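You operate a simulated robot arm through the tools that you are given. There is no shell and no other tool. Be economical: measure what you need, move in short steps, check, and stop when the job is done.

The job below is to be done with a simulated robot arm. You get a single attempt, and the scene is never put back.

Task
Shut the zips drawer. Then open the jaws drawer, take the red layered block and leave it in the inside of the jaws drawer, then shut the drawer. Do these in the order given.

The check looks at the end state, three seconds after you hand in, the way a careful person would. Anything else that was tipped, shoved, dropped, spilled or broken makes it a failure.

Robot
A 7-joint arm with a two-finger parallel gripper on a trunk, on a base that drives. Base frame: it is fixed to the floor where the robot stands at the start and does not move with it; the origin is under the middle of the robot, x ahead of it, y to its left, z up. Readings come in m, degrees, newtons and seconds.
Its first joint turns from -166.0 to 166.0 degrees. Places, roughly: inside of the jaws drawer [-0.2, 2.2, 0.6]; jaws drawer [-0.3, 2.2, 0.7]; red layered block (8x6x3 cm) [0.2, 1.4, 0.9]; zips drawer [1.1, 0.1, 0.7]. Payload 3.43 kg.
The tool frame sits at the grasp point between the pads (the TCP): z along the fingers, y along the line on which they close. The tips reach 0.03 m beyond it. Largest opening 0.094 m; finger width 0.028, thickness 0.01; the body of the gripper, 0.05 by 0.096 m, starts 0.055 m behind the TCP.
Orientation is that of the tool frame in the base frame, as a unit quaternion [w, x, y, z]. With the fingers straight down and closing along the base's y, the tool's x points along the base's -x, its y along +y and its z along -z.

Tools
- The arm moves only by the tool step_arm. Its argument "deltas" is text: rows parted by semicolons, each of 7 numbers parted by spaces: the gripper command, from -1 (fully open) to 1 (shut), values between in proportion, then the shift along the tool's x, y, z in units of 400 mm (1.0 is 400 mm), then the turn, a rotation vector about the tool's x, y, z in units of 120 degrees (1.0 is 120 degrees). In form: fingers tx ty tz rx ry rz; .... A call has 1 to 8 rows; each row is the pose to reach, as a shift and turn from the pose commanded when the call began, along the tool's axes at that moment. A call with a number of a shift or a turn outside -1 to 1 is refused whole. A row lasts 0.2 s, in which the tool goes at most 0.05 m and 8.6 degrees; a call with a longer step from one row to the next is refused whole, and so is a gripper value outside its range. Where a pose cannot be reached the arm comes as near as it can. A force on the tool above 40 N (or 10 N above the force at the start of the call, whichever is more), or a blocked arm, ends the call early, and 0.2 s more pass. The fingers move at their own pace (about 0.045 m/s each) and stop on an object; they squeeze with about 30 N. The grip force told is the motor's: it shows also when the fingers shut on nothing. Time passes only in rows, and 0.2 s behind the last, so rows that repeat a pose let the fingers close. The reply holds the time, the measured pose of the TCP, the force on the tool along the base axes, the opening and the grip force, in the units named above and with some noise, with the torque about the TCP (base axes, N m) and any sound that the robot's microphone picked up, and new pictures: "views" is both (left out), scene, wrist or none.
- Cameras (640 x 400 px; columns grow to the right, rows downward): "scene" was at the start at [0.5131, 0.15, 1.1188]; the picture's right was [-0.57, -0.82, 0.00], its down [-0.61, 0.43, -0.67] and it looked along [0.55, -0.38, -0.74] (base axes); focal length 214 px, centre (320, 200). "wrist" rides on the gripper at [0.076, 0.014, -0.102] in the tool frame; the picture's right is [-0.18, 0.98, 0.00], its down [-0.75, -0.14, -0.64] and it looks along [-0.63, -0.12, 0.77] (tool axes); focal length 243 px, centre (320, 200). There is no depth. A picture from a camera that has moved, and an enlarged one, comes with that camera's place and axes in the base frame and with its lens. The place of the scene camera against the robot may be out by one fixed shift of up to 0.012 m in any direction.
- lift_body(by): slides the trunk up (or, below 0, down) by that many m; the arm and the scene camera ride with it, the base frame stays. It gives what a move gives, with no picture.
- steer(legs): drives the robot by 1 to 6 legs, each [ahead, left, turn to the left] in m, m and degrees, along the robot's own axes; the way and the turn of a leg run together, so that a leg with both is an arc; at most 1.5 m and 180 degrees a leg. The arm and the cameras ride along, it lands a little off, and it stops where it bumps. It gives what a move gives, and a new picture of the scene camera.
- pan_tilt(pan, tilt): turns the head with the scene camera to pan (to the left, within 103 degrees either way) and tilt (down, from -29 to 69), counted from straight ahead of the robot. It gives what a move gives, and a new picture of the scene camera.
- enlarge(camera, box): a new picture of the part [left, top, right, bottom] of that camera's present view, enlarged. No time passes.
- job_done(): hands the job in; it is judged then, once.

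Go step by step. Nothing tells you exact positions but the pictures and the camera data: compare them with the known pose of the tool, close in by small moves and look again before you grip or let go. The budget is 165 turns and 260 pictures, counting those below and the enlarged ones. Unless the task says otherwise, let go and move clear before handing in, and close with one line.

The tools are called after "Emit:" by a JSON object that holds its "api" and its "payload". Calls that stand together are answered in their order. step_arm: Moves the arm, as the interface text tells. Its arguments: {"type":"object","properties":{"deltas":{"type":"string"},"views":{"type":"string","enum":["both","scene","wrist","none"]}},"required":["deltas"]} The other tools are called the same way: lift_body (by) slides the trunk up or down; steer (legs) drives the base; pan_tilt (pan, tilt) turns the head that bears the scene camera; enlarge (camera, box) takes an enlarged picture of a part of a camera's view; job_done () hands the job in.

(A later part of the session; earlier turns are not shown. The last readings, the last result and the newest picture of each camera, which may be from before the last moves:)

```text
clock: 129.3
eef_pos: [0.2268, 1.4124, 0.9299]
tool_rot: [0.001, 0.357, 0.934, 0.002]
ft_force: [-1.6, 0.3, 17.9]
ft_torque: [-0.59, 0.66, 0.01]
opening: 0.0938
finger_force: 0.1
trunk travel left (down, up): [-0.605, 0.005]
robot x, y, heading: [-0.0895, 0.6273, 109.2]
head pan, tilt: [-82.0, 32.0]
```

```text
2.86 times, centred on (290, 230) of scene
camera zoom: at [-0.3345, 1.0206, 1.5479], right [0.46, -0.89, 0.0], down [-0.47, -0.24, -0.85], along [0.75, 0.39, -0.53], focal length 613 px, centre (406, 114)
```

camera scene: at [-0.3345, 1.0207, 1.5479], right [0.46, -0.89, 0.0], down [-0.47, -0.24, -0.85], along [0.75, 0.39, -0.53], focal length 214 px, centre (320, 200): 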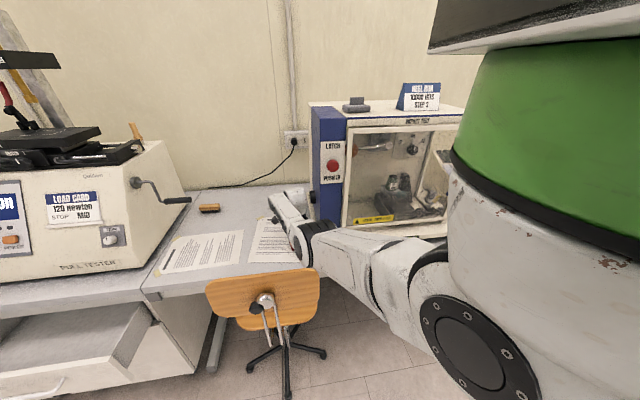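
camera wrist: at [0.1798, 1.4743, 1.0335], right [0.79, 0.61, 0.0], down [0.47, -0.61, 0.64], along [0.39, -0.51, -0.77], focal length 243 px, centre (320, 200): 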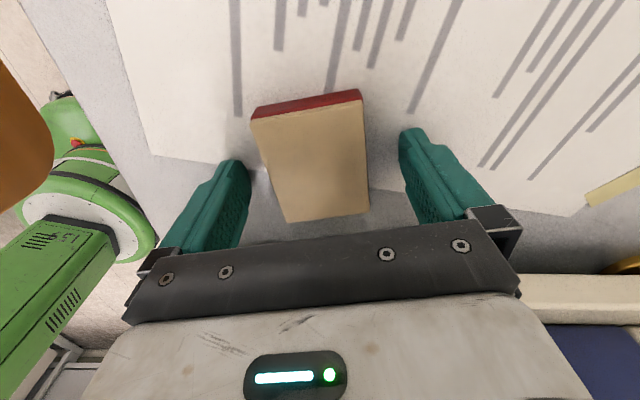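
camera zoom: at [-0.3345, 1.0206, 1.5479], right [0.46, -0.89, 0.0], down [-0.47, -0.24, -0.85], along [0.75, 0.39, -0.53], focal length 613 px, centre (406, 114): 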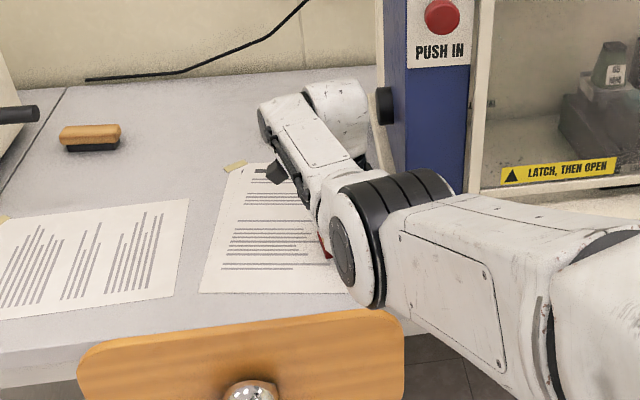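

The force sits under the -y finger or along the forearm direction. I raise 1.5 cm to see whether it vanishes.

Emit:
{"api": "step_arm", "payload": {"deltas": "-1 0 0 -0.02 0 0 0;-1 0 0 -0.0375 0 0 0;-1 0 0 -0.0375 0 0 0", "views": "scene"}}

```text
clock: 130.1
eef_pos: [0.227, 1.4136, 0.9433]
tool_rot: [-0.001, 0.358, 0.934, -0.001]
ft_force: [0.2, -0.4, 0.9]
ft_torque: [0.0, -0.01, 0.04]
opening: 0.0939
finger_force: 0.1
trunk travel left (down, up): [-0.605, 0.005]
robot x, y, heading: [-0.0894, 0.6247, 109.4]
head pan, tilt: [-82.0, 32.0]
camera scene: at [-0.3342, 1.0211, 1.5476], right [0.46, -0.89, 0.0], down [-0.47, -0.24, -0.85], along [0.75, 0.39, -0.53], focal length 214 px, centre (320, 200)
```

scene: 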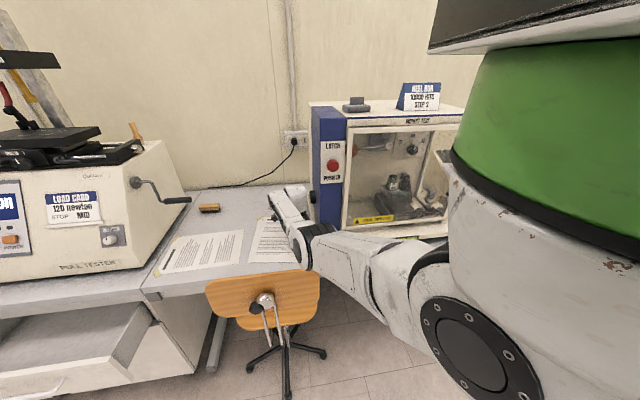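

The force vanished, so something lies under the -y fingertip at about z 0.90. I narrow the opening to 7.4 cm so the fingers hug the block more closely, then lower gently.

Emit:
{"api": "step_arm", "payload": {"deltas": "-0.57 0 0.006 0 0 0 0;-0.57 0 0.006 0.01 0 0 0;-0.57 0 0.006 0.02 0 0 0;-0.57 0 0.006 0.03 0 0 0;-0.57 0 0.006 0.035 0 0 0"}}

```text
clock: 131.3
eef_pos: [0.2287, 1.4148, 0.93]
tool_rot: [0.0, 0.358, 0.934, 0.0]
ft_force: [-0.4, 0.1, 2.9]
ft_torque: [-0.09, 0.13, 0.05]
opening: 0.0737
finger_force: 0.0
trunk travel left (down, up): [-0.605, 0.005]
robot x, y, heading: [-0.0922, 0.628, 109.2]
head pan, tilt: [-82.0, 32.0]
camera scene: at [-0.3343, 1.021, 1.5477], right [0.46, -0.89, 0.0], down [-0.47, -0.24, -0.85], along [0.75, 0.39, -0.53], focal length 214 px, centre (320, 200)
camera wrist: at [0.1815, 1.4758, 1.0334], right [0.79, 0.61, 0.0], down [0.47, -0.61, 0.64], along [0.39, -0.51, -0.77], focal length 243 px, centre (320, 200)
```

scene: 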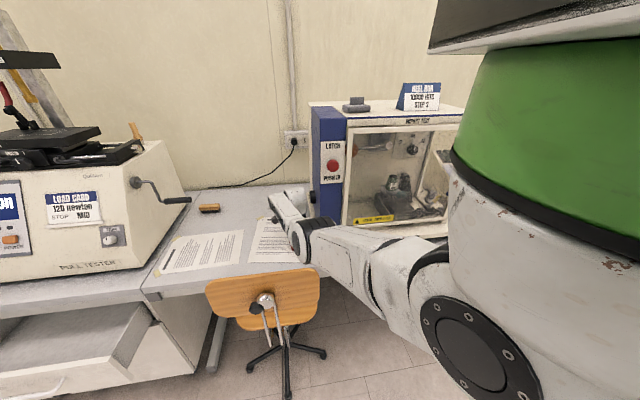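
wrist: 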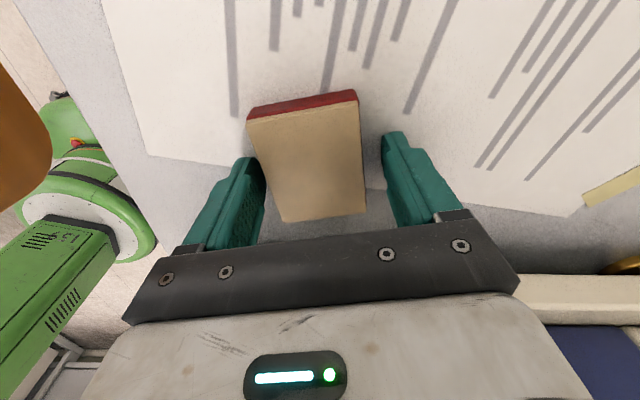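

The remaining force might also be the elbow nearing the stool, so I rise, back the base 1.2 cm (which lifts the elbow), and re-centre for another try.

Emit:
{"api": "step_arm", "payload": {"deltas": "-0.8 0 0 -0.05 0 0 0;-0.8 0 0 -0.09 0 0 0", "views": "none"}}

Emit:
{"api": "steer", "payload": {"legs": [[-0.009, 0.008, 0]]}}

Emit:
{"api": "step_arm", "payload": {"deltas": "-0.8 0 0 0 0 0 0", "views": "none"}}

```text
clock: 131.9
eef_pos: [0.2281, 1.4147, 0.9673]
tool_rot: [-0.001, 0.358, 0.934, -0.001]
ft_force: [0.0, 0.5, 0.9]
ft_torque: [-0.05, 0.0, -0.01]
opening: 0.0849
finger_force: 0.0
trunk travel left (down, up): [-0.605, 0.005]
robot x, y, heading: [-0.0919, 0.626, 109.1]
head pan, tilt: [-82.0, 32.0]
```

```text
clock: 132.7
eef_pos: [0.2246, 1.4036, 0.9653]
tool_rot: [-0.001, 0.358, 0.934, 0.0]
ft_force: [-0.3, -0.2, 0.1]
ft_torque: [0.0, 0.0, -0.04]
opening: 0.0847
finger_force: 0.0
trunk travel left (down, up): [-0.605, 0.005]
robot x, y, heading: [-0.097, 0.6146, 108.8]
head pan, tilt: [-82.0, 32.0]
camera scene: at [-0.3387, 1.0099, 1.5476], right [0.46, -0.89, 0.0], down [-0.47, -0.24, -0.85], along [0.75, 0.39, -0.53], focal length 214 px, centre (320, 200)
```

scene: 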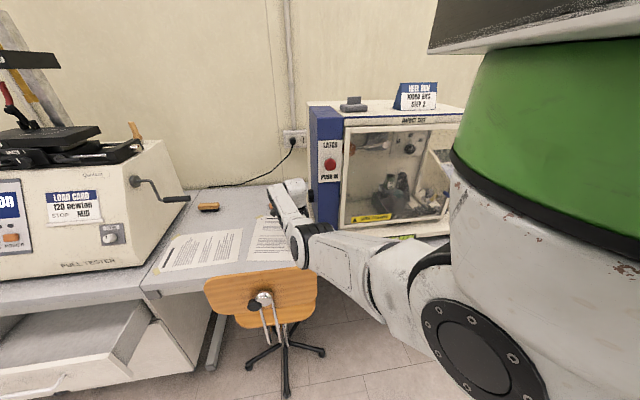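

```text
clock: 133.1
eef_pos: [0.2257, 1.4023, 0.9648]
tool_rot: [0.0, 0.359, 0.934, -0.001]
ft_force: [0.2, -1.0, -0.2]
ft_torque: [0.0, 0.02, 0.03]
opening: 0.0845
finger_force: 0.1
trunk travel left (down, up): [-0.605, 0.005]
robot x, y, heading: [-0.0978, 0.6156, 109.2]
head pan, tilt: [-82.0, 32.0]
```

I re-centre and lower again, watching the force.

Emit:
{"api": "step_arm", "payload": {"deltas": "-0.8 0.016 0.0175 0.02 0 0 0;-0.8 0.016 0.0175 0.05 0 0 0;-0.8 0.016 0.0175 0.0875 0 0 0;-0.8 0.016 0.0175 0.0875 0 0 0"}}

```text
clock: 134.1
eef_pos: [0.2249, 1.4127, 0.93]
tool_rot: [-0.001, 0.358, 0.934, 0.001]
ft_force: [0.3, 0.4, -0.5]
ft_torque: [-0.02, 0.0, 0.03]
opening: 0.0846
finger_force: 0.0
trunk travel left (down, up): [-0.605, 0.005]
robot x, y, heading: [-0.0939, 0.614, 109.3]
head pan, tilt: [-82.0, 32.0]
camera scene: at [-0.3388, 1.0098, 1.5476], right [0.46, -0.89, 0.0], down [-0.47, -0.24, -0.85], along [0.75, 0.39, -0.53], focal length 214 px, centre (320, 200)
camera wrist: at [0.1772, 1.474, 1.0342], right [0.79, 0.61, 0.0], down [0.47, -0.61, 0.64], along [0.39, -0.51, -0.77], focal length 243 px, centre (320, 200)
```

scene: 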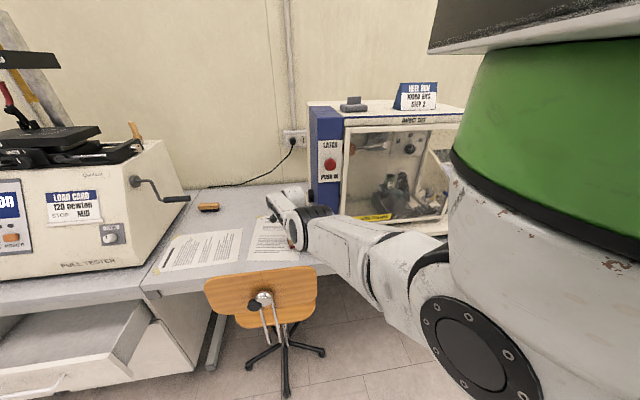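
wrist: 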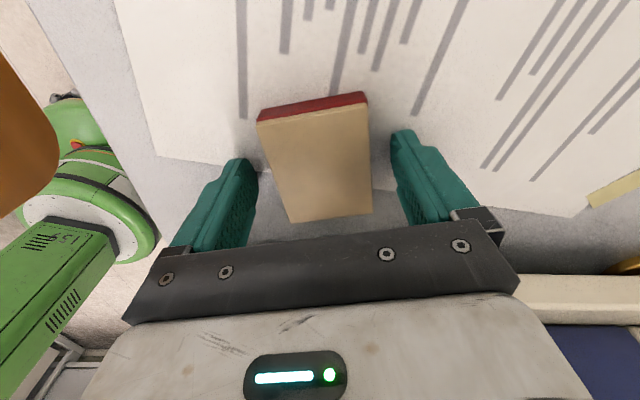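

No force now, and the elbow sits visibly higher. I lower to z≈0.912 for the grip.

Emit:
{"api": "step_arm", "payload": {"deltas": "-0.8 0 0 0.015 0 0 0;-0.8 0 0 0.03 0 0 0;-0.8 0 0 0.045 0 0 0;-0.8 0 0 0.045 0 0 0"}}

```text
clock: 134.6
eef_pos: [0.2274, 1.4158, 0.9302]
tool_rot: [0.003, 0.358, 0.934, 0.002]
ft_force: [-4.8, -7.2, 17.5]
ft_torque: [-0.72, 0.93, 0.22]
opening: 0.0897
finger_force: 4.5
trunk travel left (down, up): [-0.605, 0.005]
robot x, y, heading: [-0.0955, 0.6143, 108.9]
head pan, tilt: [-82.0, 32.0]
stopped in row 2: the force on the tool passed its limit at 47 N (the readings are from after the stop); the commanded pose is now the measured one
camera scene: at [-0.3395, 1.0088, 1.5479], right [0.46, -0.89, 0.0], down [-0.47, -0.24, -0.85], along [0.75, 0.39, -0.53], focal length 214 px, centre (320, 200)
camera wrist: at [0.1787, 1.4764, 1.0336], right [0.79, 0.61, 0.01], down [0.46, -0.61, 0.64], along [0.4, -0.51, -0.77], focal length 243 px, centre (320, 200)
```

scene: 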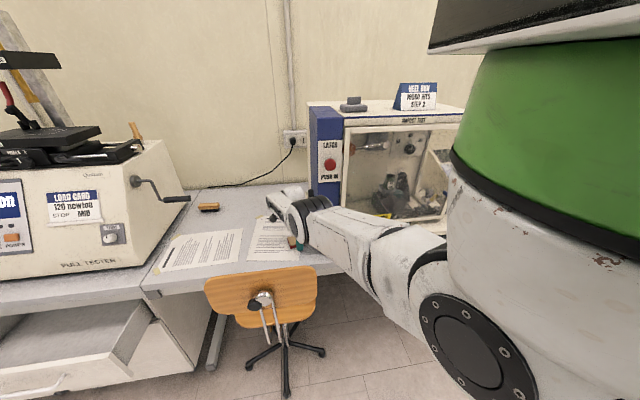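
wrist: 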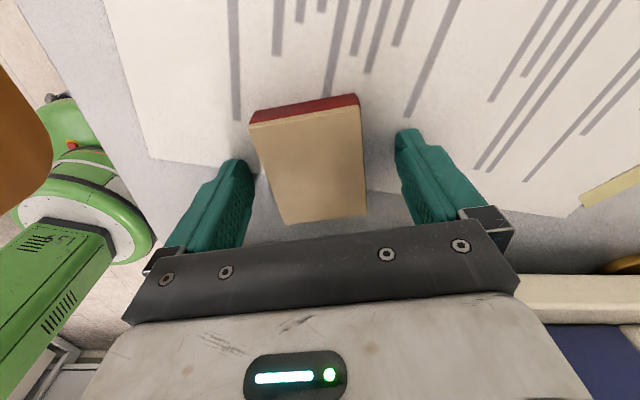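

The -y finger again meets something and is being pushed outwards. I back up and enlarge the spot under it.

Emit:
{"api": "enlarge", "payload": {"camera": "wrist", "box": [180, 100, 340, 240]}}

Emit:
{"api": "step_arm", "payload": {"deltas": "-1 0 0 -0.05 0 0 0;-1 0 0 -0.1 0 0 0;-1 0 0 -0.1 0 0 0"}}

Emit:
{"api": "enlarge", "payload": {"camera": "wrist", "box": [180, 80, 420, 240]}}

```text
2.86 times, centred on (260, 170) of wrist
camera zoom: at [0.1787, 1.4764, 1.0336], right [0.79, 0.61, 0.01], down [0.46, -0.61, 0.64], along [0.4, -0.51, -0.77], focal length 693 px, centre (491, 286)
```

zoom: 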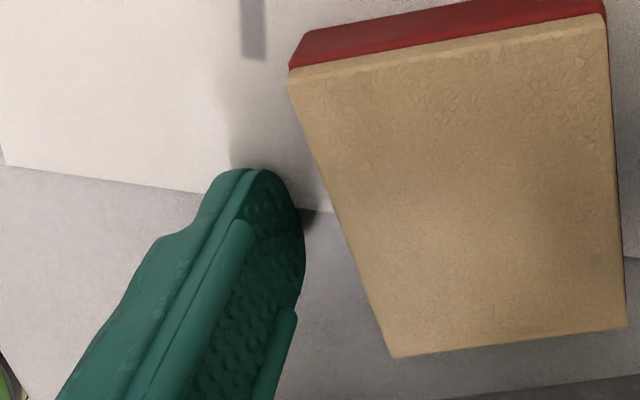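

```text
clock: 135.4
eef_pos: [0.2274, 1.4159, 0.9683]
tool_rot: [0.002, 0.357, 0.934, 0.002]
ft_force: [0.4, 0.2, -0.1]
ft_torque: [0.03, 0.03, -0.02]
opening: 0.0941
finger_force: 0.0
trunk travel left (down, up): [-0.605, 0.005]
robot x, y, heading: [-0.099, 0.6185, 109.3]
head pan, tilt: [-82.0, 32.0]
camera scene: at [-0.339, 1.0097, 1.5476], right [0.46, -0.89, 0.0], down [-0.47, -0.24, -0.85], along [0.75, 0.39, -0.53], focal length 214 px, centre (320, 200)
camera wrist: at [0.1786, 1.4762, 1.0713], right [0.79, 0.61, 0.01], down [0.46, -0.61, 0.64], along [0.4, -0.51, -0.77], focal length 243 px, centre (320, 200)
```

scene: 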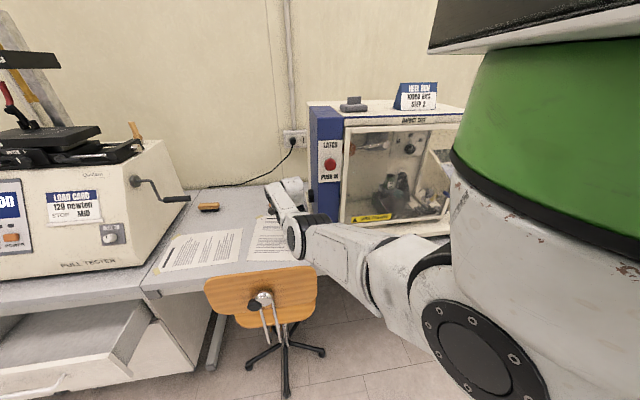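
wrist: 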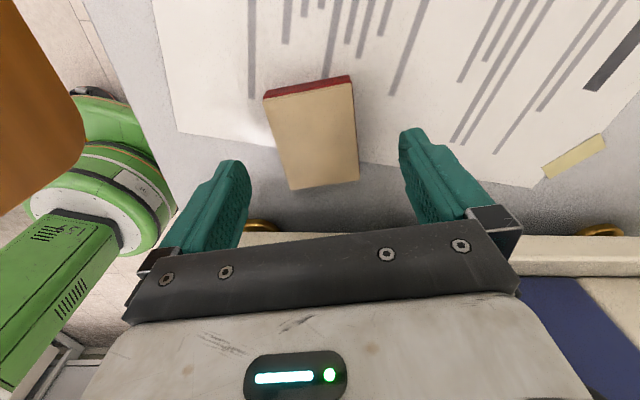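

```text
2.50 times, centred on (300, 160) of wrist
camera zoom: at [0.1786, 1.4762, 1.0713], right [0.79, 0.61, 0.01], down [0.46, -0.61, 0.64], along [0.4, -0.51, -0.77], focal length 606 px, centre (370, 300)
```

zoom: 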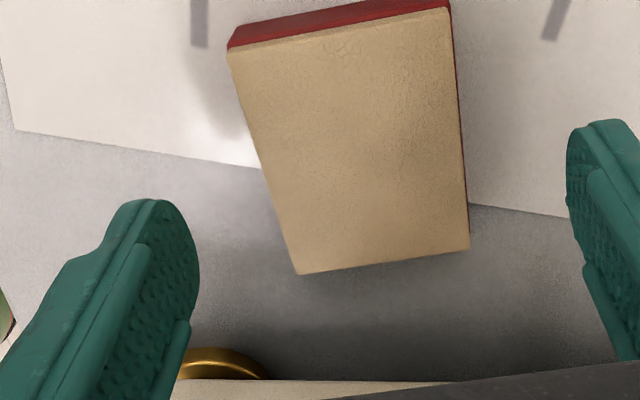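

A bright spot sits at a fixed place beside the block, (0.198, 1.374), exactly under the -y finger. I enlarge it to see if there is a clear object.

Emit:
{"api": "enlarge", "payload": {"camera": "wrist", "box": [215, 85, 315, 150]}}

Emit:
{"api": "step_arm", "payload": {"deltas": "-1 0.02 0 -0.1 0 0 0;-1 0.04 0 -0.2 0 0 0;-1 0.04 0 -0.2 0 0 0", "views": "wrist"}}

Emit:
{"api": "enlarge", "payload": {"camera": "wrist", "box": [220, 60, 380, 160]}}

```text
6.15 times, centred on (265, 118) of wrist
camera zoom: at [0.1786, 1.4762, 1.0713], right [0.79, 0.61, 0.01], down [0.46, -0.61, 0.64], along [0.4, -0.51, -0.77], focal length 1493 px, centre (658, 708)
```

zoom: 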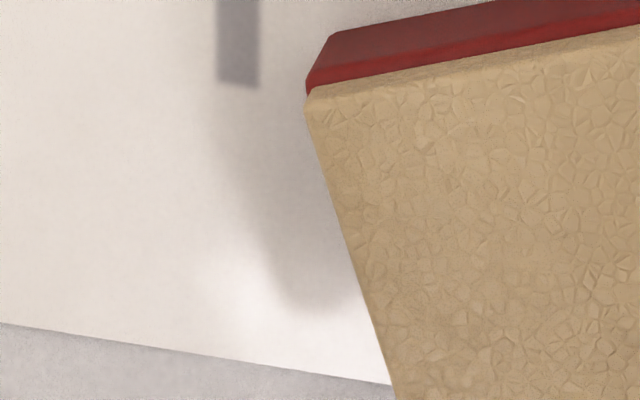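

```text
clock: 136.2
eef_pos: [0.2153, 1.4261, 1.0483]
tool_rot: [0.002, 0.357, 0.934, 0.003]
ft_force: [0.6, -0.5, 0.5]
ft_torque: [-0.02, -0.01, 0.02]
opening: 0.0937
finger_force: 0.0
trunk travel left (down, up): [-0.605, 0.005]
robot x, y, heading: [-0.0963, 0.6136, 109.1]
head pan, tilt: [-82.0, 32.0]
camera wrist: at [0.1663, 1.4861, 1.1518], right [0.79, 0.61, 0.01], down [0.46, -0.61, 0.64], along [0.39, -0.51, -0.77], focal length 243 px, centre (320, 200)
```

wrist: 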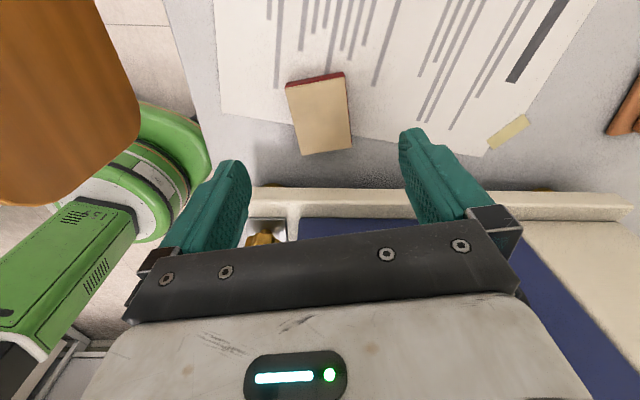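

```text
4.00 times, centred on (300, 110) of wrist
camera zoom: at [0.1663, 1.4861, 1.1518], right [0.79, 0.61, 0.01], down [0.46, -0.61, 0.64], along [0.39, -0.51, -0.77], focal length 970 px, centre (400, 560)
```

zoom: 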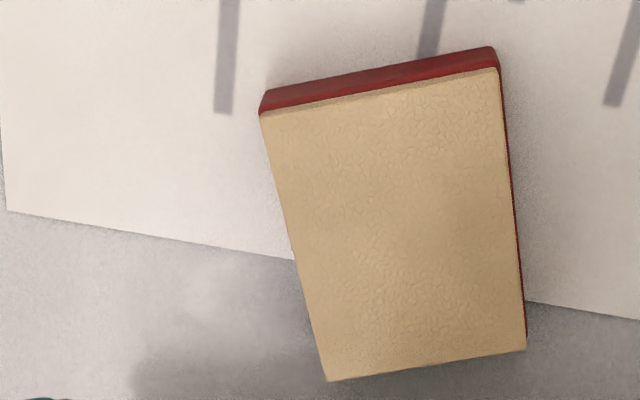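

No clear object is visible. I test whether the block's solid body lies further towards -y: shift 1.4 cm that way and lower gently.

Emit:
{"api": "step_arm", "payload": {"deltas": "-1 -0.04 -0.035 0.1 0 0 0;-1 -0.04 -0.035 0.2 0 0 0;-1 -0.04 -0.035 0.25 0 0 0;-1 -0.04 -0.035 0.275 0 0 0;-1 -0.04 -0.035 0.3 0 0 0"}}

```text
clock: 137.4
eef_pos: [0.2182, 1.4057, 0.9304]
tool_rot: [0.003, 0.358, 0.934, 0.003]
ft_force: [-4.2, -3.8, 15.3]
ft_torque: [-0.57, 0.79, 0.0]
opening: 0.0942
finger_force: 0.0
trunk travel left (down, up): [-0.605, 0.005]
robot x, y, heading: [-0.0933, 0.6166, 109.4]
head pan, tilt: [-82.0, 32.0]
camera scene: at [-0.3395, 1.0089, 1.5481], right [0.46, -0.89, 0.0], down [-0.47, -0.24, -0.85], along [0.75, 0.39, -0.53], focal length 214 px, centre (320, 200)
camera wrist: at [0.1691, 1.4666, 1.0338], right [0.79, 0.61, 0.01], down [0.46, -0.61, 0.64], along [0.4, -0.51, -0.77], focal length 243 px, centre (320, 200)
```

scene: 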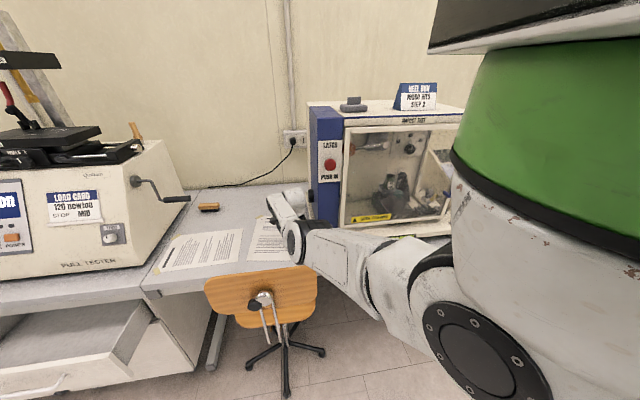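
wrist: 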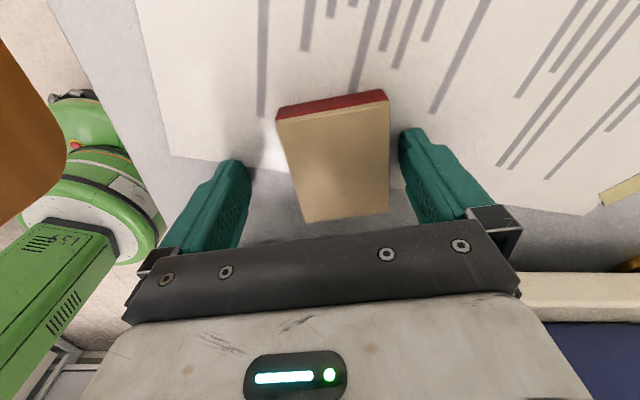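

The contact point moves with the finger, so it is simply the bench surface: the tips are already down beside the block. I lift 4 mm, re-centre and close.

Emit:
{"api": "step_arm", "payload": {"deltas": "-1 0 0 -0.01 0 0 0;-1 0 0.03 -0.012 0 0 0;1 0 0.03 -0.012 0 0 0;1 0 0.03 -0.012 0 0 0;1 0 0.03 -0.012 0 0 0;1 0 0.03 -0.012 0 0 0"}}

```text
clock: 138.8
eef_pos: [0.2256, 1.4143, 0.9328]
tool_rot: [0.002, 0.358, 0.934, 0.003]
ft_force: [-0.1, -0.8, 0.1]
ft_torque: [-0.01, 0.01, 0.01]
opening: 0.0551
finger_force: 29.9
trunk travel left (down, up): [-0.605, 0.005]
robot x, y, heading: [-0.1002, 0.6156, 109.4]
head pan, tilt: [-82.0, 32.0]
camera scene: at [-0.339, 1.0097, 1.5476], right [0.46, -0.89, 0.0], down [-0.47, -0.24, -0.85], along [0.75, 0.39, -0.53], focal length 214 px, centre (320, 200)
camera wrist: at [0.1773, 1.4753, 1.0361], right [0.79, 0.61, 0.01], down [0.46, -0.61, 0.64], along [0.4, -0.51, -0.77], focal length 243 px, centre (320, 200)
```

scene: 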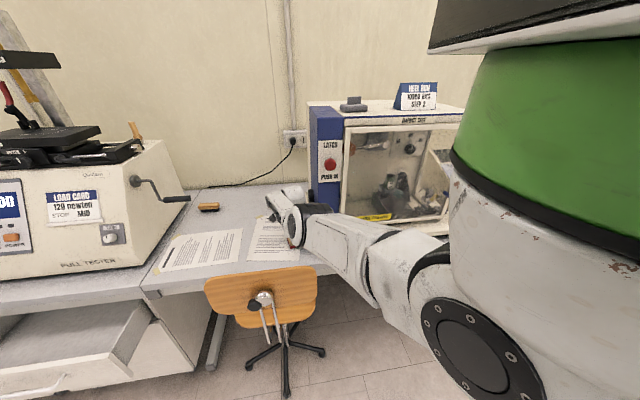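
wrist: 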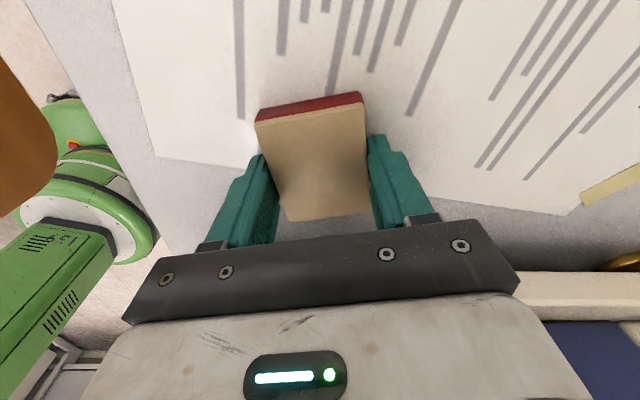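

The block is gripped (5.5 cm wide). I lift it.

Emit:
{"api": "step_arm", "payload": {"deltas": "1 0 0 -0.06 0 0 0;1 0 0 -0.14 0 0 0;1 0 0 -0.24 0 0 0;1 0 0 -0.34 0 0 0;1 0 0 -0.44 0 0 0;1 0 0 -0.55 0 0 0"}}

```text
clock: 140.2
eef_pos: [0.2242, 1.4138, 1.1541]
tool_rot: [0.001, 0.358, 0.934, 0.003]
ft_force: [0.6, 0.8, -0.7]
ft_torque: [0.02, -0.01, 0.0]
opening: 0.0001
finger_force: 30.3
trunk travel left (down, up): [-0.605, 0.005]
robot x, y, heading: [-0.0972, 0.6178, 109.1]
head pan, tilt: [-82.0, 32.0]
camera scene: at [-0.339, 1.0097, 1.5475], right [0.46, -0.89, 0.0], down [-0.47, -0.24, -0.85], along [0.75, 0.39, -0.53], focal length 214 px, centre (320, 200)
camera wrist: at [0.1768, 1.4737, 1.2568], right [0.79, 0.61, 0.01], down [0.46, -0.61, 0.64], along [0.39, -0.51, -0.77], focal length 243 px, centre (320, 200)
```

scene: 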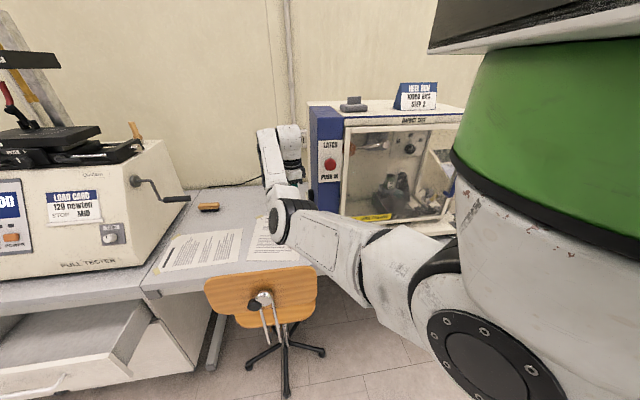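
wrist: 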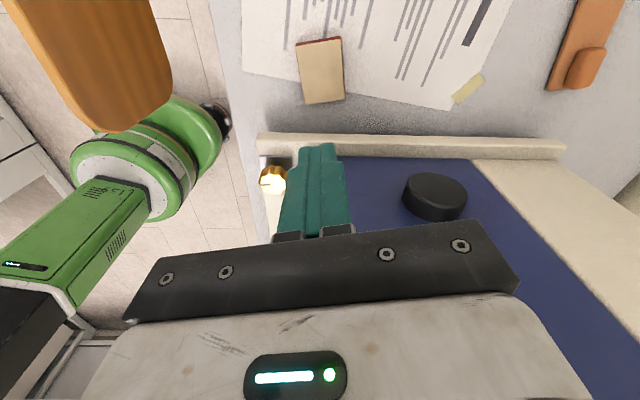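

The block slipped out; matching views show its top at z≈0.917 and the bench at 0.899, so the grip was shallow with the tips on the bench. I re-open and go down again, levelling the tool slightly.

Emit:
{"api": "step_arm", "payload": {"deltas": "-1 0 0 0.1 0 0 0;-1 0 0 0.2 0.002 0 0;-1 0 0 0.3 0.004 0 0;-1 0 0 0.4 0.004 0 0;-1 0 0 0.47 0.004 0 0;-1 0 0 0.52 0.004 0 0;-1 0 0 0.54 0.004 0 0"}}

```text
clock: 141.8
eef_pos: [0.2264, 1.4158, 0.9366]
tool_rot: [0.0, 0.358, 0.934, -0.001]
ft_force: [-0.6, 0.3, 0.1]
ft_torque: [-0.03, 0.02, 0.0]
opening: 0.0941
finger_force: 0.2
trunk travel left (down, up): [-0.605, 0.005]
robot x, y, heading: [-0.0948, 0.6119, 109.3]
head pan, tilt: [-82.0, 32.0]
camera scene: at [-0.339, 1.0097, 1.5476], right [0.46, -0.89, 0.0], down [-0.47, -0.24, -0.85], along [0.75, 0.39, -0.53], focal length 214 px, centre (320, 200)
camera wrist: at [0.1784, 1.4761, 1.0403], right [0.79, 0.61, 0.0], down [0.47, -0.61, 0.64], along [0.39, -0.51, -0.77], focal length 243 px, centre (320, 200)
```

scene: 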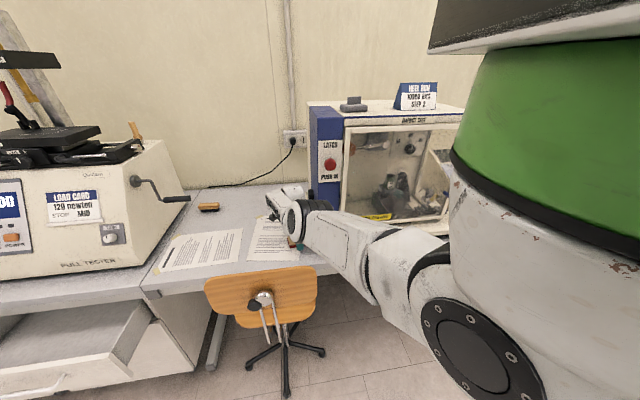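
wrist: 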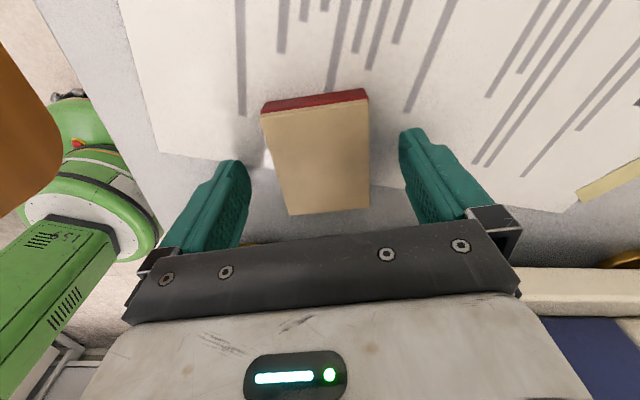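

Good alignment. I lower in tiny steps until the bench is felt.

Emit:
{"api": "step_arm", "payload": {"deltas": "-1 0 0 0.008 0 0 0;-1 0 0 0.015 0 0 0;-1 0 0 0.02 0 0 0;-1 0 0 0.025 0 0 0", "views": "none"}}

```text
clock: 142.8
eef_pos: [0.2248, 1.4147, 0.9295]
tool_rot: [0.001, 0.358, 0.934, -0.001]
ft_force: [-5.4, -0.6, 20.3]
ft_torque: [-0.64, 1.02, -0.15]
opening: 0.0937
finger_force: 0.0
trunk travel left (down, up): [-0.605, 0.005]
robot x, y, heading: [-0.0953, 0.6149, 109.2]
head pan, tilt: [-82.0, 32.0]
```

Contact at z 0.9295. I close here with a long squeeze, then lift only 1.5 cm slowly to see if it holds.

Emit:
{"api": "step_arm", "payload": {"deltas": "1 0 0 0 0 0 0;1 0 0 0 0 0 0;1 0 0 0 0 0 0;1 0 0 0 0 0 0;1 0 0 0 0 0 0;1 0 0 0 0 0 0", "views": "wrist"}}

Emit:
{"api": "enlarge", "payload": {"camera": "wrist", "box": [210, 80, 420, 240]}}

Emit:
{"api": "step_arm", "payload": {"deltas": "1 0 0 -0.01 0 0 0;1 0 0 -0.02 0 0 0;1 0 0 -0.03 0 0 0;1 0 0 -0.04 0 0 0;1 0 0 -0.05 0 0 0", "views": "wrist"}}

```text
clock: 143.5
eef_pos: [0.2259, 1.4154, 0.9305]
tool_rot: [0.001, 0.357, 0.934, -0.001]
ft_force: [-4.6, -4.6, 12.2]
ft_torque: [-0.34, 0.48, 0.11]
opening: 0.056
finger_force: 20.2
trunk travel left (down, up): [-0.605, 0.005]
robot x, y, heading: [-0.095, 0.6146, 109.3]
head pan, tilt: [-82.0, 32.0]
stopped in row 3: the force on the tool passed its limit at 67 N (the readings are from after the stop); the commanded pose is now the measured one
camera wrist: at [0.1776, 1.4761, 1.0333], right [0.79, 0.61, 0.0], down [0.47, -0.61, 0.64], along [0.39, -0.51, -0.77], focal length 243 px, centre (320, 200)
```

wrist: 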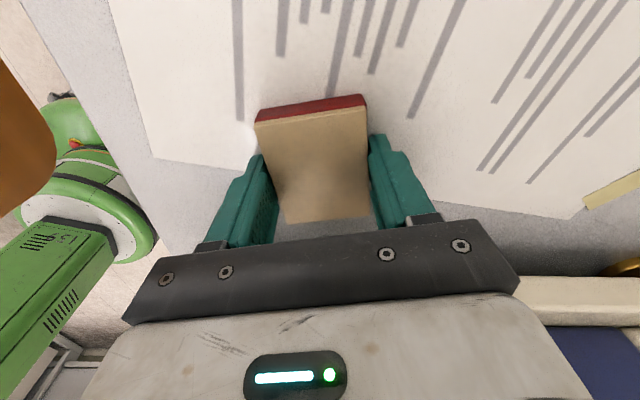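

```text
2.50 times, centred on (315, 160) of wrist
camera zoom: at [0.1776, 1.4761, 1.0333], right [0.79, 0.61, 0.0], down [0.47, -0.61, 0.64], along [0.39, -0.51, -0.77], focal length 606 px, centre (332, 300)
```

zoom: 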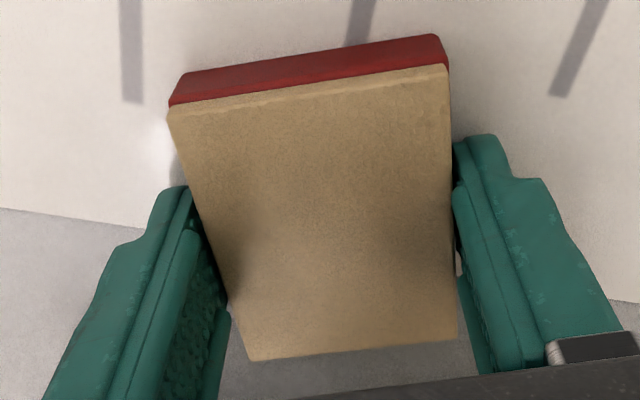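

```text
clock: 144.7
eef_pos: [0.2255, 1.4152, 0.9493]
tool_rot: [0.001, 0.358, 0.934, 0.0]
ft_force: [-0.1, -0.1, -0.1]
ft_torque: [0.02, 0.01, 0.03]
opening: 0.0551
finger_force: 31.0
trunk travel left (down, up): [-0.605, 0.005]
robot x, y, heading: [-0.0968, 0.6142, 109.3]
head pan, tilt: [-82.0, 32.0]
camera wrist: at [0.1776, 1.4766, 1.0521], right [0.79, 0.61, 0.0], down [0.47, -0.61, 0.64], along [0.39, -0.51, -0.77], focal length 243 px, centre (320, 200)
```

wrist: 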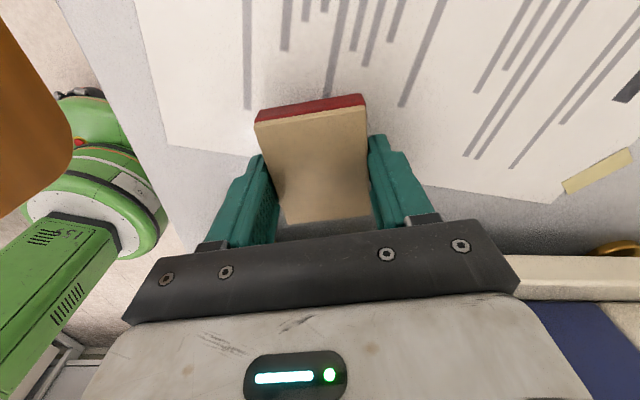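

The block is lifted and held. I keep raising slowly.

Emit:
{"api": "step_arm", "payload": {"deltas": "1 0 0 -0.03 0 0 0;1 0 0 -0.065 0 0 0;1 0 0 -0.105 0 0 0;1 0 0 -0.15 0 0 0;1 0 0 -0.195 0 0 0;1 0 0 -0.24 0 0 0;1 0 0 -0.285 0 0 0;1 0 0 -0.33 0 0 0"}}

```text
clock: 146.5
eef_pos: [0.2249, 1.4147, 1.0795]
tool_rot: [0.0, 0.357, 0.934, -0.001]
ft_force: [-0.3, -0.7, -1.1]
ft_torque: [0.01, 0.0, 0.01]
opening: 0.0552
finger_force: 29.7
trunk travel left (down, up): [-0.605, 0.005]
robot x, y, heading: [-0.0972, 0.6167, 109.6]
head pan, tilt: [-82.0, 32.0]
camera scene: at [-0.3392, 1.0096, 1.5476], right [0.46, -0.89, 0.0], down [-0.47, -0.24, -0.85], along [0.75, 0.39, -0.53], focal length 214 px, centre (320, 200)
camera wrist: at [0.1777, 1.4765, 1.1843], right [0.79, 0.61, 0.0], down [0.47, -0.61, 0.64], along [0.39, -0.51, -0.77], focal length 243 px, centre (320, 200)
```

scene: 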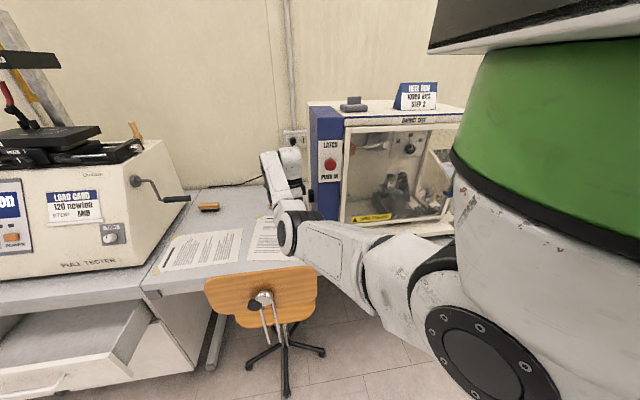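
wrist: 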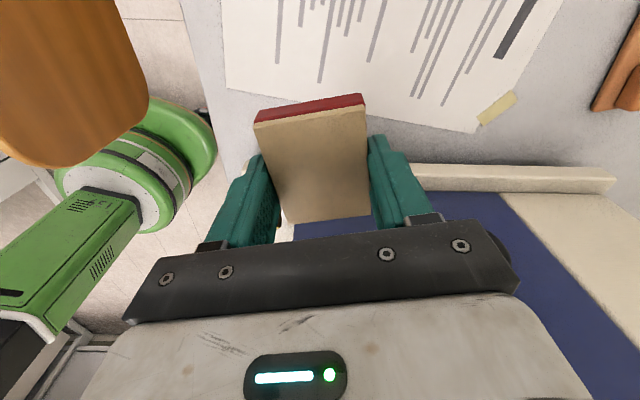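

The block is safely held at z 1.08. I raise to 1.15, then drive back away from the stool and round to the jaws drawer, keeping the same arm posture.

Emit:
{"api": "step_arm", "payload": {"deltas": "1 0 0 -0.04 0 0 0;1 0 0 -0.08 0 0 0;1 0 0 -0.12 0 0 0;1 0 0 -0.16 0 0 0;1 0 0 -0.19 0 0 0", "views": "none"}}

Emit:
{"api": "steer", "payload": {"legs": [[-0.3, 0.264, 0]]}}

```text
clock: 147.7
eef_pos: [0.2237, 1.416, 1.1569]
tool_rot: [0.001, 0.358, 0.934, 0.0]
ft_force: [0.7, 0.5, -1.1]
ft_torque: [-0.01, -0.03, 0.05]
opening: 0.0552
finger_force: 29.4
trunk travel left (down, up): [-0.605, 0.005]
robot x, y, heading: [-0.0983, 0.6142, 109.2]
head pan, tilt: [-82.0, 32.0]
```

```text
clock: 150.2
eef_pos: [0.0767, 1.044, 1.1561]
tool_rot: [0.0, 0.358, 0.934, 0.0]
ft_force: [0.3, 0.6, -1.9]
ft_torque: [-0.03, 0.02, -0.04]
opening: 0.0553
finger_force: 29.8
trunk travel left (down, up): [-0.605, 0.005]
robot x, y, heading: [-0.2453, 0.2433, 109.1]
head pan, tilt: [-82.0, 32.0]
camera scene: at [-0.4889, 0.6371, 1.5476], right [0.46, -0.89, 0.0], down [-0.47, -0.24, -0.85], along [0.75, 0.39, -0.53], focal length 214 px, centre (320, 200)
```

scene: 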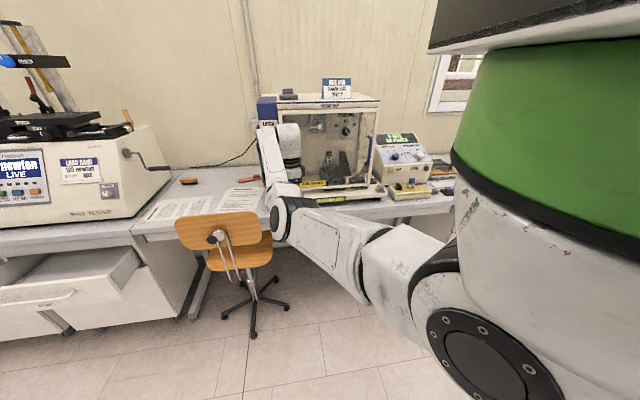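

All clear. I drive across to the drawer stance and turn right 23°.

Emit:
{"api": "steer", "payload": {"legs": [[1.4, 0.394, 0], [0, 0, -23]]}}

Emit:
{"api": "pan_tilt", "payload": {"pan": -50, "tilt": 40}}

```text
clock: 158.6
eef_pos: [-0.463, 2.0478, 1.1574]
tool_rot: [0.0, 0.538, 0.843, -0.001]
ft_force: [-0.3, 0.1, -0.3]
ft_torque: [-0.03, -0.04, 0.0]
opening: 0.0553
finger_force: 30.2
trunk travel left (down, up): [-0.605, 0.005]
robot x, y, heading: [-1.0703, 1.4393, 85.8]
head pan, tilt: [-82.0, 32.0]
camera scene: at [-1.1413, 1.8998, 1.5476], right [0.07, -1.0, 0.0], down [-0.53, -0.04, -0.85], along [0.85, 0.06, -0.53], focal length 214 px, centre (320, 200)
```

scene: 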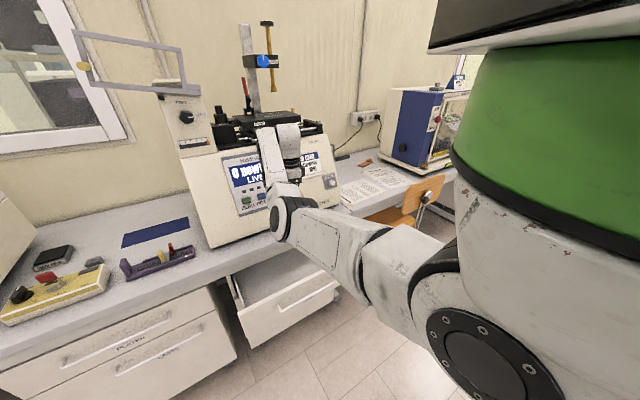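

```text
clock: 159.6
eef_pos: [-0.4632, 2.0476, 1.1561]
tool_rot: [0.001, 0.538, 0.843, 0.0]
ft_force: [-0.8, 0.0, -1.1]
ft_torque: [-0.02, 0.02, 0.01]
opening: 0.0552
finger_force: 30.2
trunk travel left (down, up): [-0.605, 0.005]
robot x, y, heading: [-1.0733, 1.4403, 85.7]
head pan, tilt: [-50.0, 40.0]
camera scene: at [-1.1618, 1.9435, 1.5354], right [0.59, -0.81, 0.0], down [-0.52, -0.38, -0.77], along [0.62, 0.45, -0.64], focal length 214 px, centre (320, 200)
```

scene: 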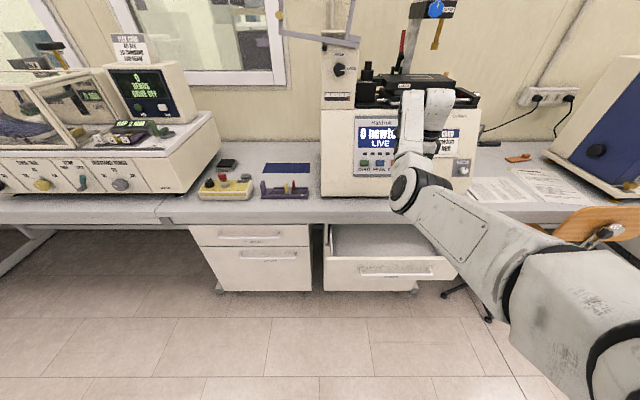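

The tool hangs over the open drawer. I correct the yaw by 10° and look down with the wrist camera.

Emit:
{"api": "step_arm", "payload": {"deltas": "1 0 0 0 0 0 -0.04;1 0 0 0 0 0 -0.083;1 0 0 0 0 0 -0.083", "views": "wrist"}}

```text
clock: 160.4
eef_pos: [-0.4629, 2.0477, 1.1568]
tool_rot: [0.0, 0.463, 0.886, 0.0]
ft_force: [0.0, 0.2, -0.6]
ft_torque: [0.0, -0.01, 0.02]
opening: 0.055
finger_force: 30.0
trunk travel left (down, up): [-0.605, 0.005]
robot x, y, heading: [-1.0715, 1.4435, 86.0]
head pan, tilt: [-50.0, 40.0]
camera wrist: at [-0.4949, 2.1174, 1.2599], right [0.91, 0.41, 0.0], down [0.31, -0.7, 0.64], along [0.26, -0.59, -0.77], focal length 243 px, centre (320, 200)
```

wrist: 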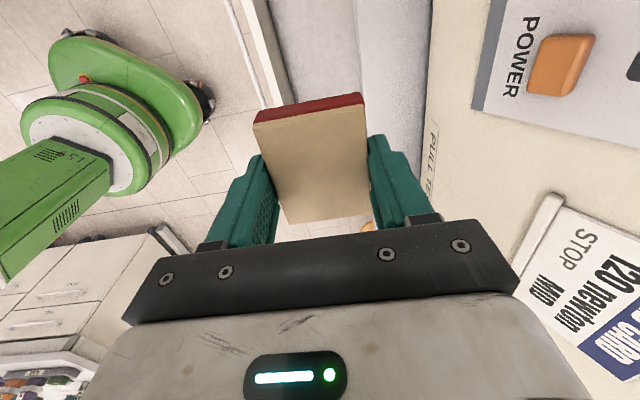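

The tool is centred between the drawer's front and the bench lip (about 6.5 cm each side). I lower the trunk by 0.27 m and check.

Emit:
{"api": "lift_body", "payload": {"by": -0.27}}

Emit:
{"api": "step_arm", "payload": {"deltas": "1 0 -0.015 0 0 0 0;1 0 -0.015 0 0 0 0"}}

```text
clock: 163.2
eef_pos: [-0.4633, 2.0471, 0.8864]
tool_rot: [0.001, 0.463, 0.887, 0.0]
ft_force: [0.1, -0.6, -1.4]
ft_torque: [-0.03, 0.0, 0.0]
opening: 0.0551
finger_force: 30.5
trunk travel left (down, up): [-0.335, 0.275]
robot x, y, heading: [-1.0772, 1.4416, 86.1]
head pan, tilt: [-50.0, 40.0]
```

```text
clock: 163.8
eef_pos: [-0.4668, 2.0437, 0.8872]
tool_rot: [0.001, 0.463, 0.887, -0.001]
ft_force: [0.0, -0.3, -0.1]
ft_torque: [-0.05, -0.03, 0.01]
opening: 0.0551
finger_force: 29.9
trunk travel left (down, up): [-0.335, 0.275]
robot x, y, heading: [-1.0735, 1.4376, 86.0]
head pan, tilt: [-50.0, 40.0]
camera scene: at [-1.1618, 1.9435, 1.2654], right [0.59, -0.81, 0.0], down [-0.52, -0.38, -0.77], along [0.62, 0.45, -0.64], focal length 214 px, centre (320, 200)
camera wrist: at [-0.4998, 2.114, 0.99], right [0.91, 0.41, 0.0], down [0.31, -0.7, 0.64], along [0.26, -0.59, -0.77], focal length 243 px, centre (320, 200)
```

scene: 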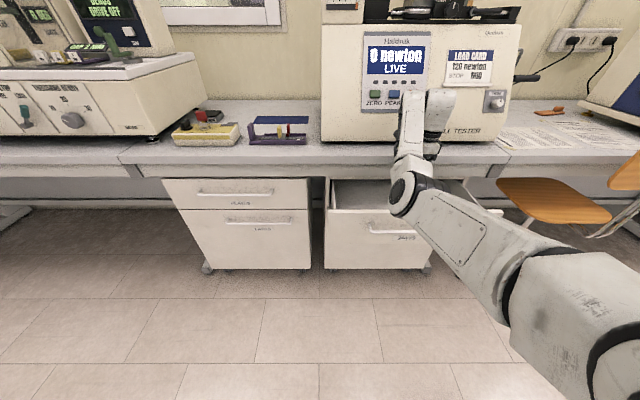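
wrist: 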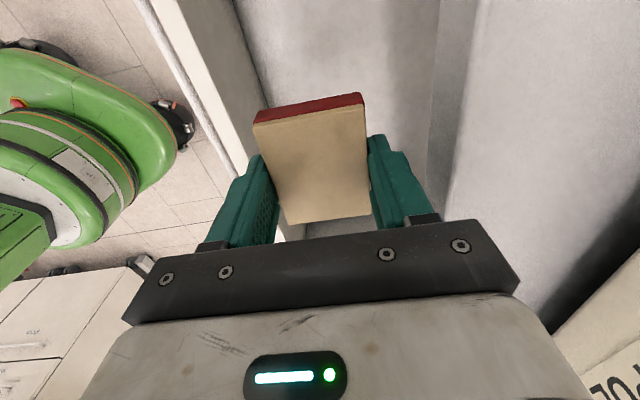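

There is more room on the front-panel side (9 cm) than the lip side (6 cm). I shift 1.2 cm towards the front and lower the block into the drawer.

Emit:
{"api": "step_arm", "payload": {"deltas": "1 0 -0.03 0.04 0 0 0;1 0 -0.03 0.1 0 0 0;1 0 -0.03 0.16 0 0 0;1 0 -0.03 0.22 0 0 0;1 0 -0.03 0.28 0 0 0;1 0 -0.03 0.34 0 0 0"}}

```text
clock: 165.2
eef_pos: [-0.4788, 2.0356, 0.7527]
tool_rot: [0.0, 0.463, 0.886, -0.001]
ft_force: [-0.2, 0.4, -0.7]
ft_torque: [0.0, 0.0, 0.0]
opening: 0.055
finger_force: 30.3
trunk travel left (down, up): [-0.335, 0.275]
robot x, y, heading: [-1.0746, 1.441, 86.0]
head pan, tilt: [-50.0, 40.0]
camera scene: at [-1.1619, 1.9434, 1.2654], right [0.59, -0.81, 0.0], down [-0.52, -0.38, -0.77], along [0.62, 0.45, -0.64], focal length 214 px, centre (320, 200)
camera wrist: at [-0.5096, 2.1066, 0.8544], right [0.91, 0.41, 0.0], down [0.31, -0.7, 0.64], along [0.26, -0.59, -0.77], focal length 243 px, centre (320, 200)
```

scene: 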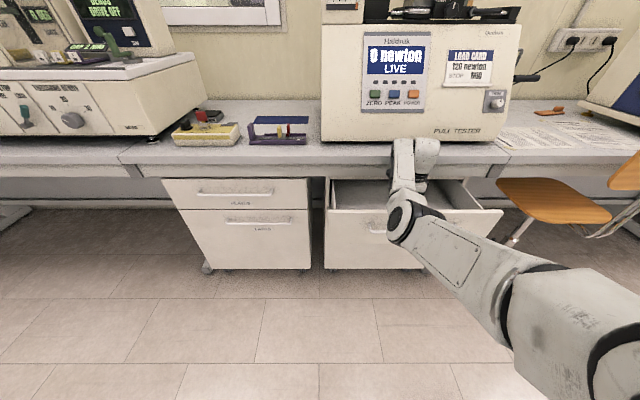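
wrist: 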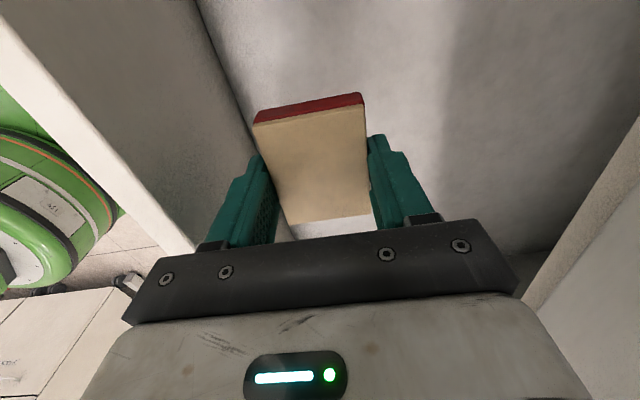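

The block is inside the drawer. I go on down slowly until the floor is near or felt.

Emit:
{"api": "step_arm", "payload": {"deltas": "1 0 0 0.04 0 0 0;1 0 0 0.08 0 0 0;1 0 0 0.12 0 0 0;1 0 0 0.15 0 0 0;1 0 0 0.17 0 0 0;1 0 0 0.19 0 0 0"}}

```text
clock: 166.6
eef_pos: [-0.4778, 2.0354, 0.6736]
tool_rot: [0.002, 0.463, 0.886, 0.0]
ft_force: [0.2, 0.0, -1.5]
ft_torque: [0.01, 0.0, -0.01]
opening: 0.0552
finger_force: 29.2
trunk travel left (down, up): [-0.335, 0.275]
robot x, y, heading: [-1.0723, 1.4392, 86.0]
head pan, tilt: [-50.0, 40.0]
camera scene: at [-1.1619, 1.9435, 1.2654], right [0.59, -0.81, 0.0], down [-0.52, -0.38, -0.77], along [0.62, 0.45, -0.64], focal length 214 px, centre (320, 200)
camera wrist: at [-0.5099, 2.1065, 0.778], right [0.91, 0.41, 0.0], down [0.31, -0.7, 0.64], along [0.26, -0.59, -0.77], focal length 243 px, centre (320, 200)
```

scene: 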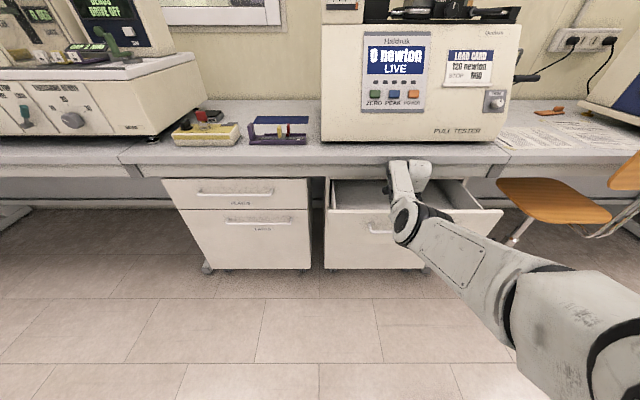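
wrist: 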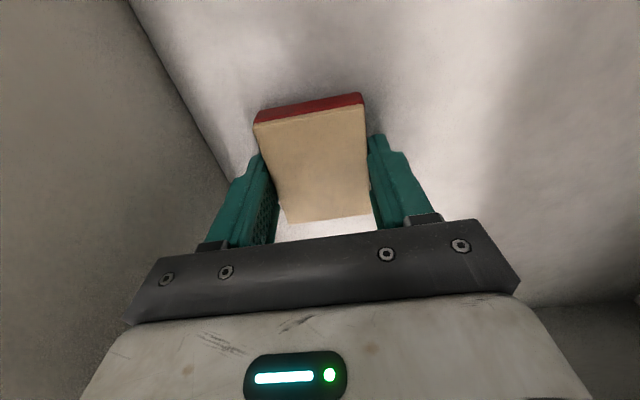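

Still free and near the floor. I lower a little more in fine steps.

Emit:
{"api": "step_arm", "payload": {"deltas": "1 0 0 0.015 0 0 0;1 0 0 0.03 0 0 0;1 0 0 0.045 0 0 0;1 0 0 0.06 0 0 0;1 0 0 0.075 0 0 0", "views": "wrist"}}

```text
clock: 167.4
eef_pos: [-0.4737, 2.0396, 0.6674]
tool_rot: [0.005, 0.463, 0.886, 0.004]
ft_force: [-0.5, 1.2, 13.6]
ft_torque: [0.0, 0.58, -0.1]
opening: 0.0553
finger_force: 30.2
trunk travel left (down, up): [-0.335, 0.275]
robot x, y, heading: [-1.0714, 1.4395, 85.5]
head pan, tilt: [-50.0, 40.0]
stopped in row 4: the force on the tool passed its limit at 47 N (the readings are from after the stop); the commanded pose is now the measured one
camera wrist: at [-0.5068, 2.1094, 0.7696], right [0.91, 0.41, 0.01], down [0.31, -0.7, 0.64], along [0.27, -0.58, -0.76], focal length 243 px, centre (320, 200)
```

wrist: 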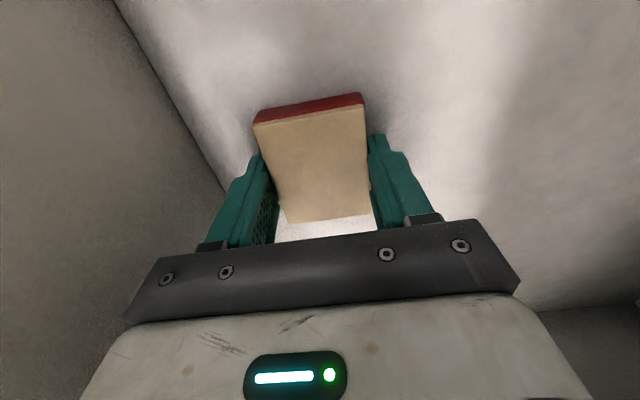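

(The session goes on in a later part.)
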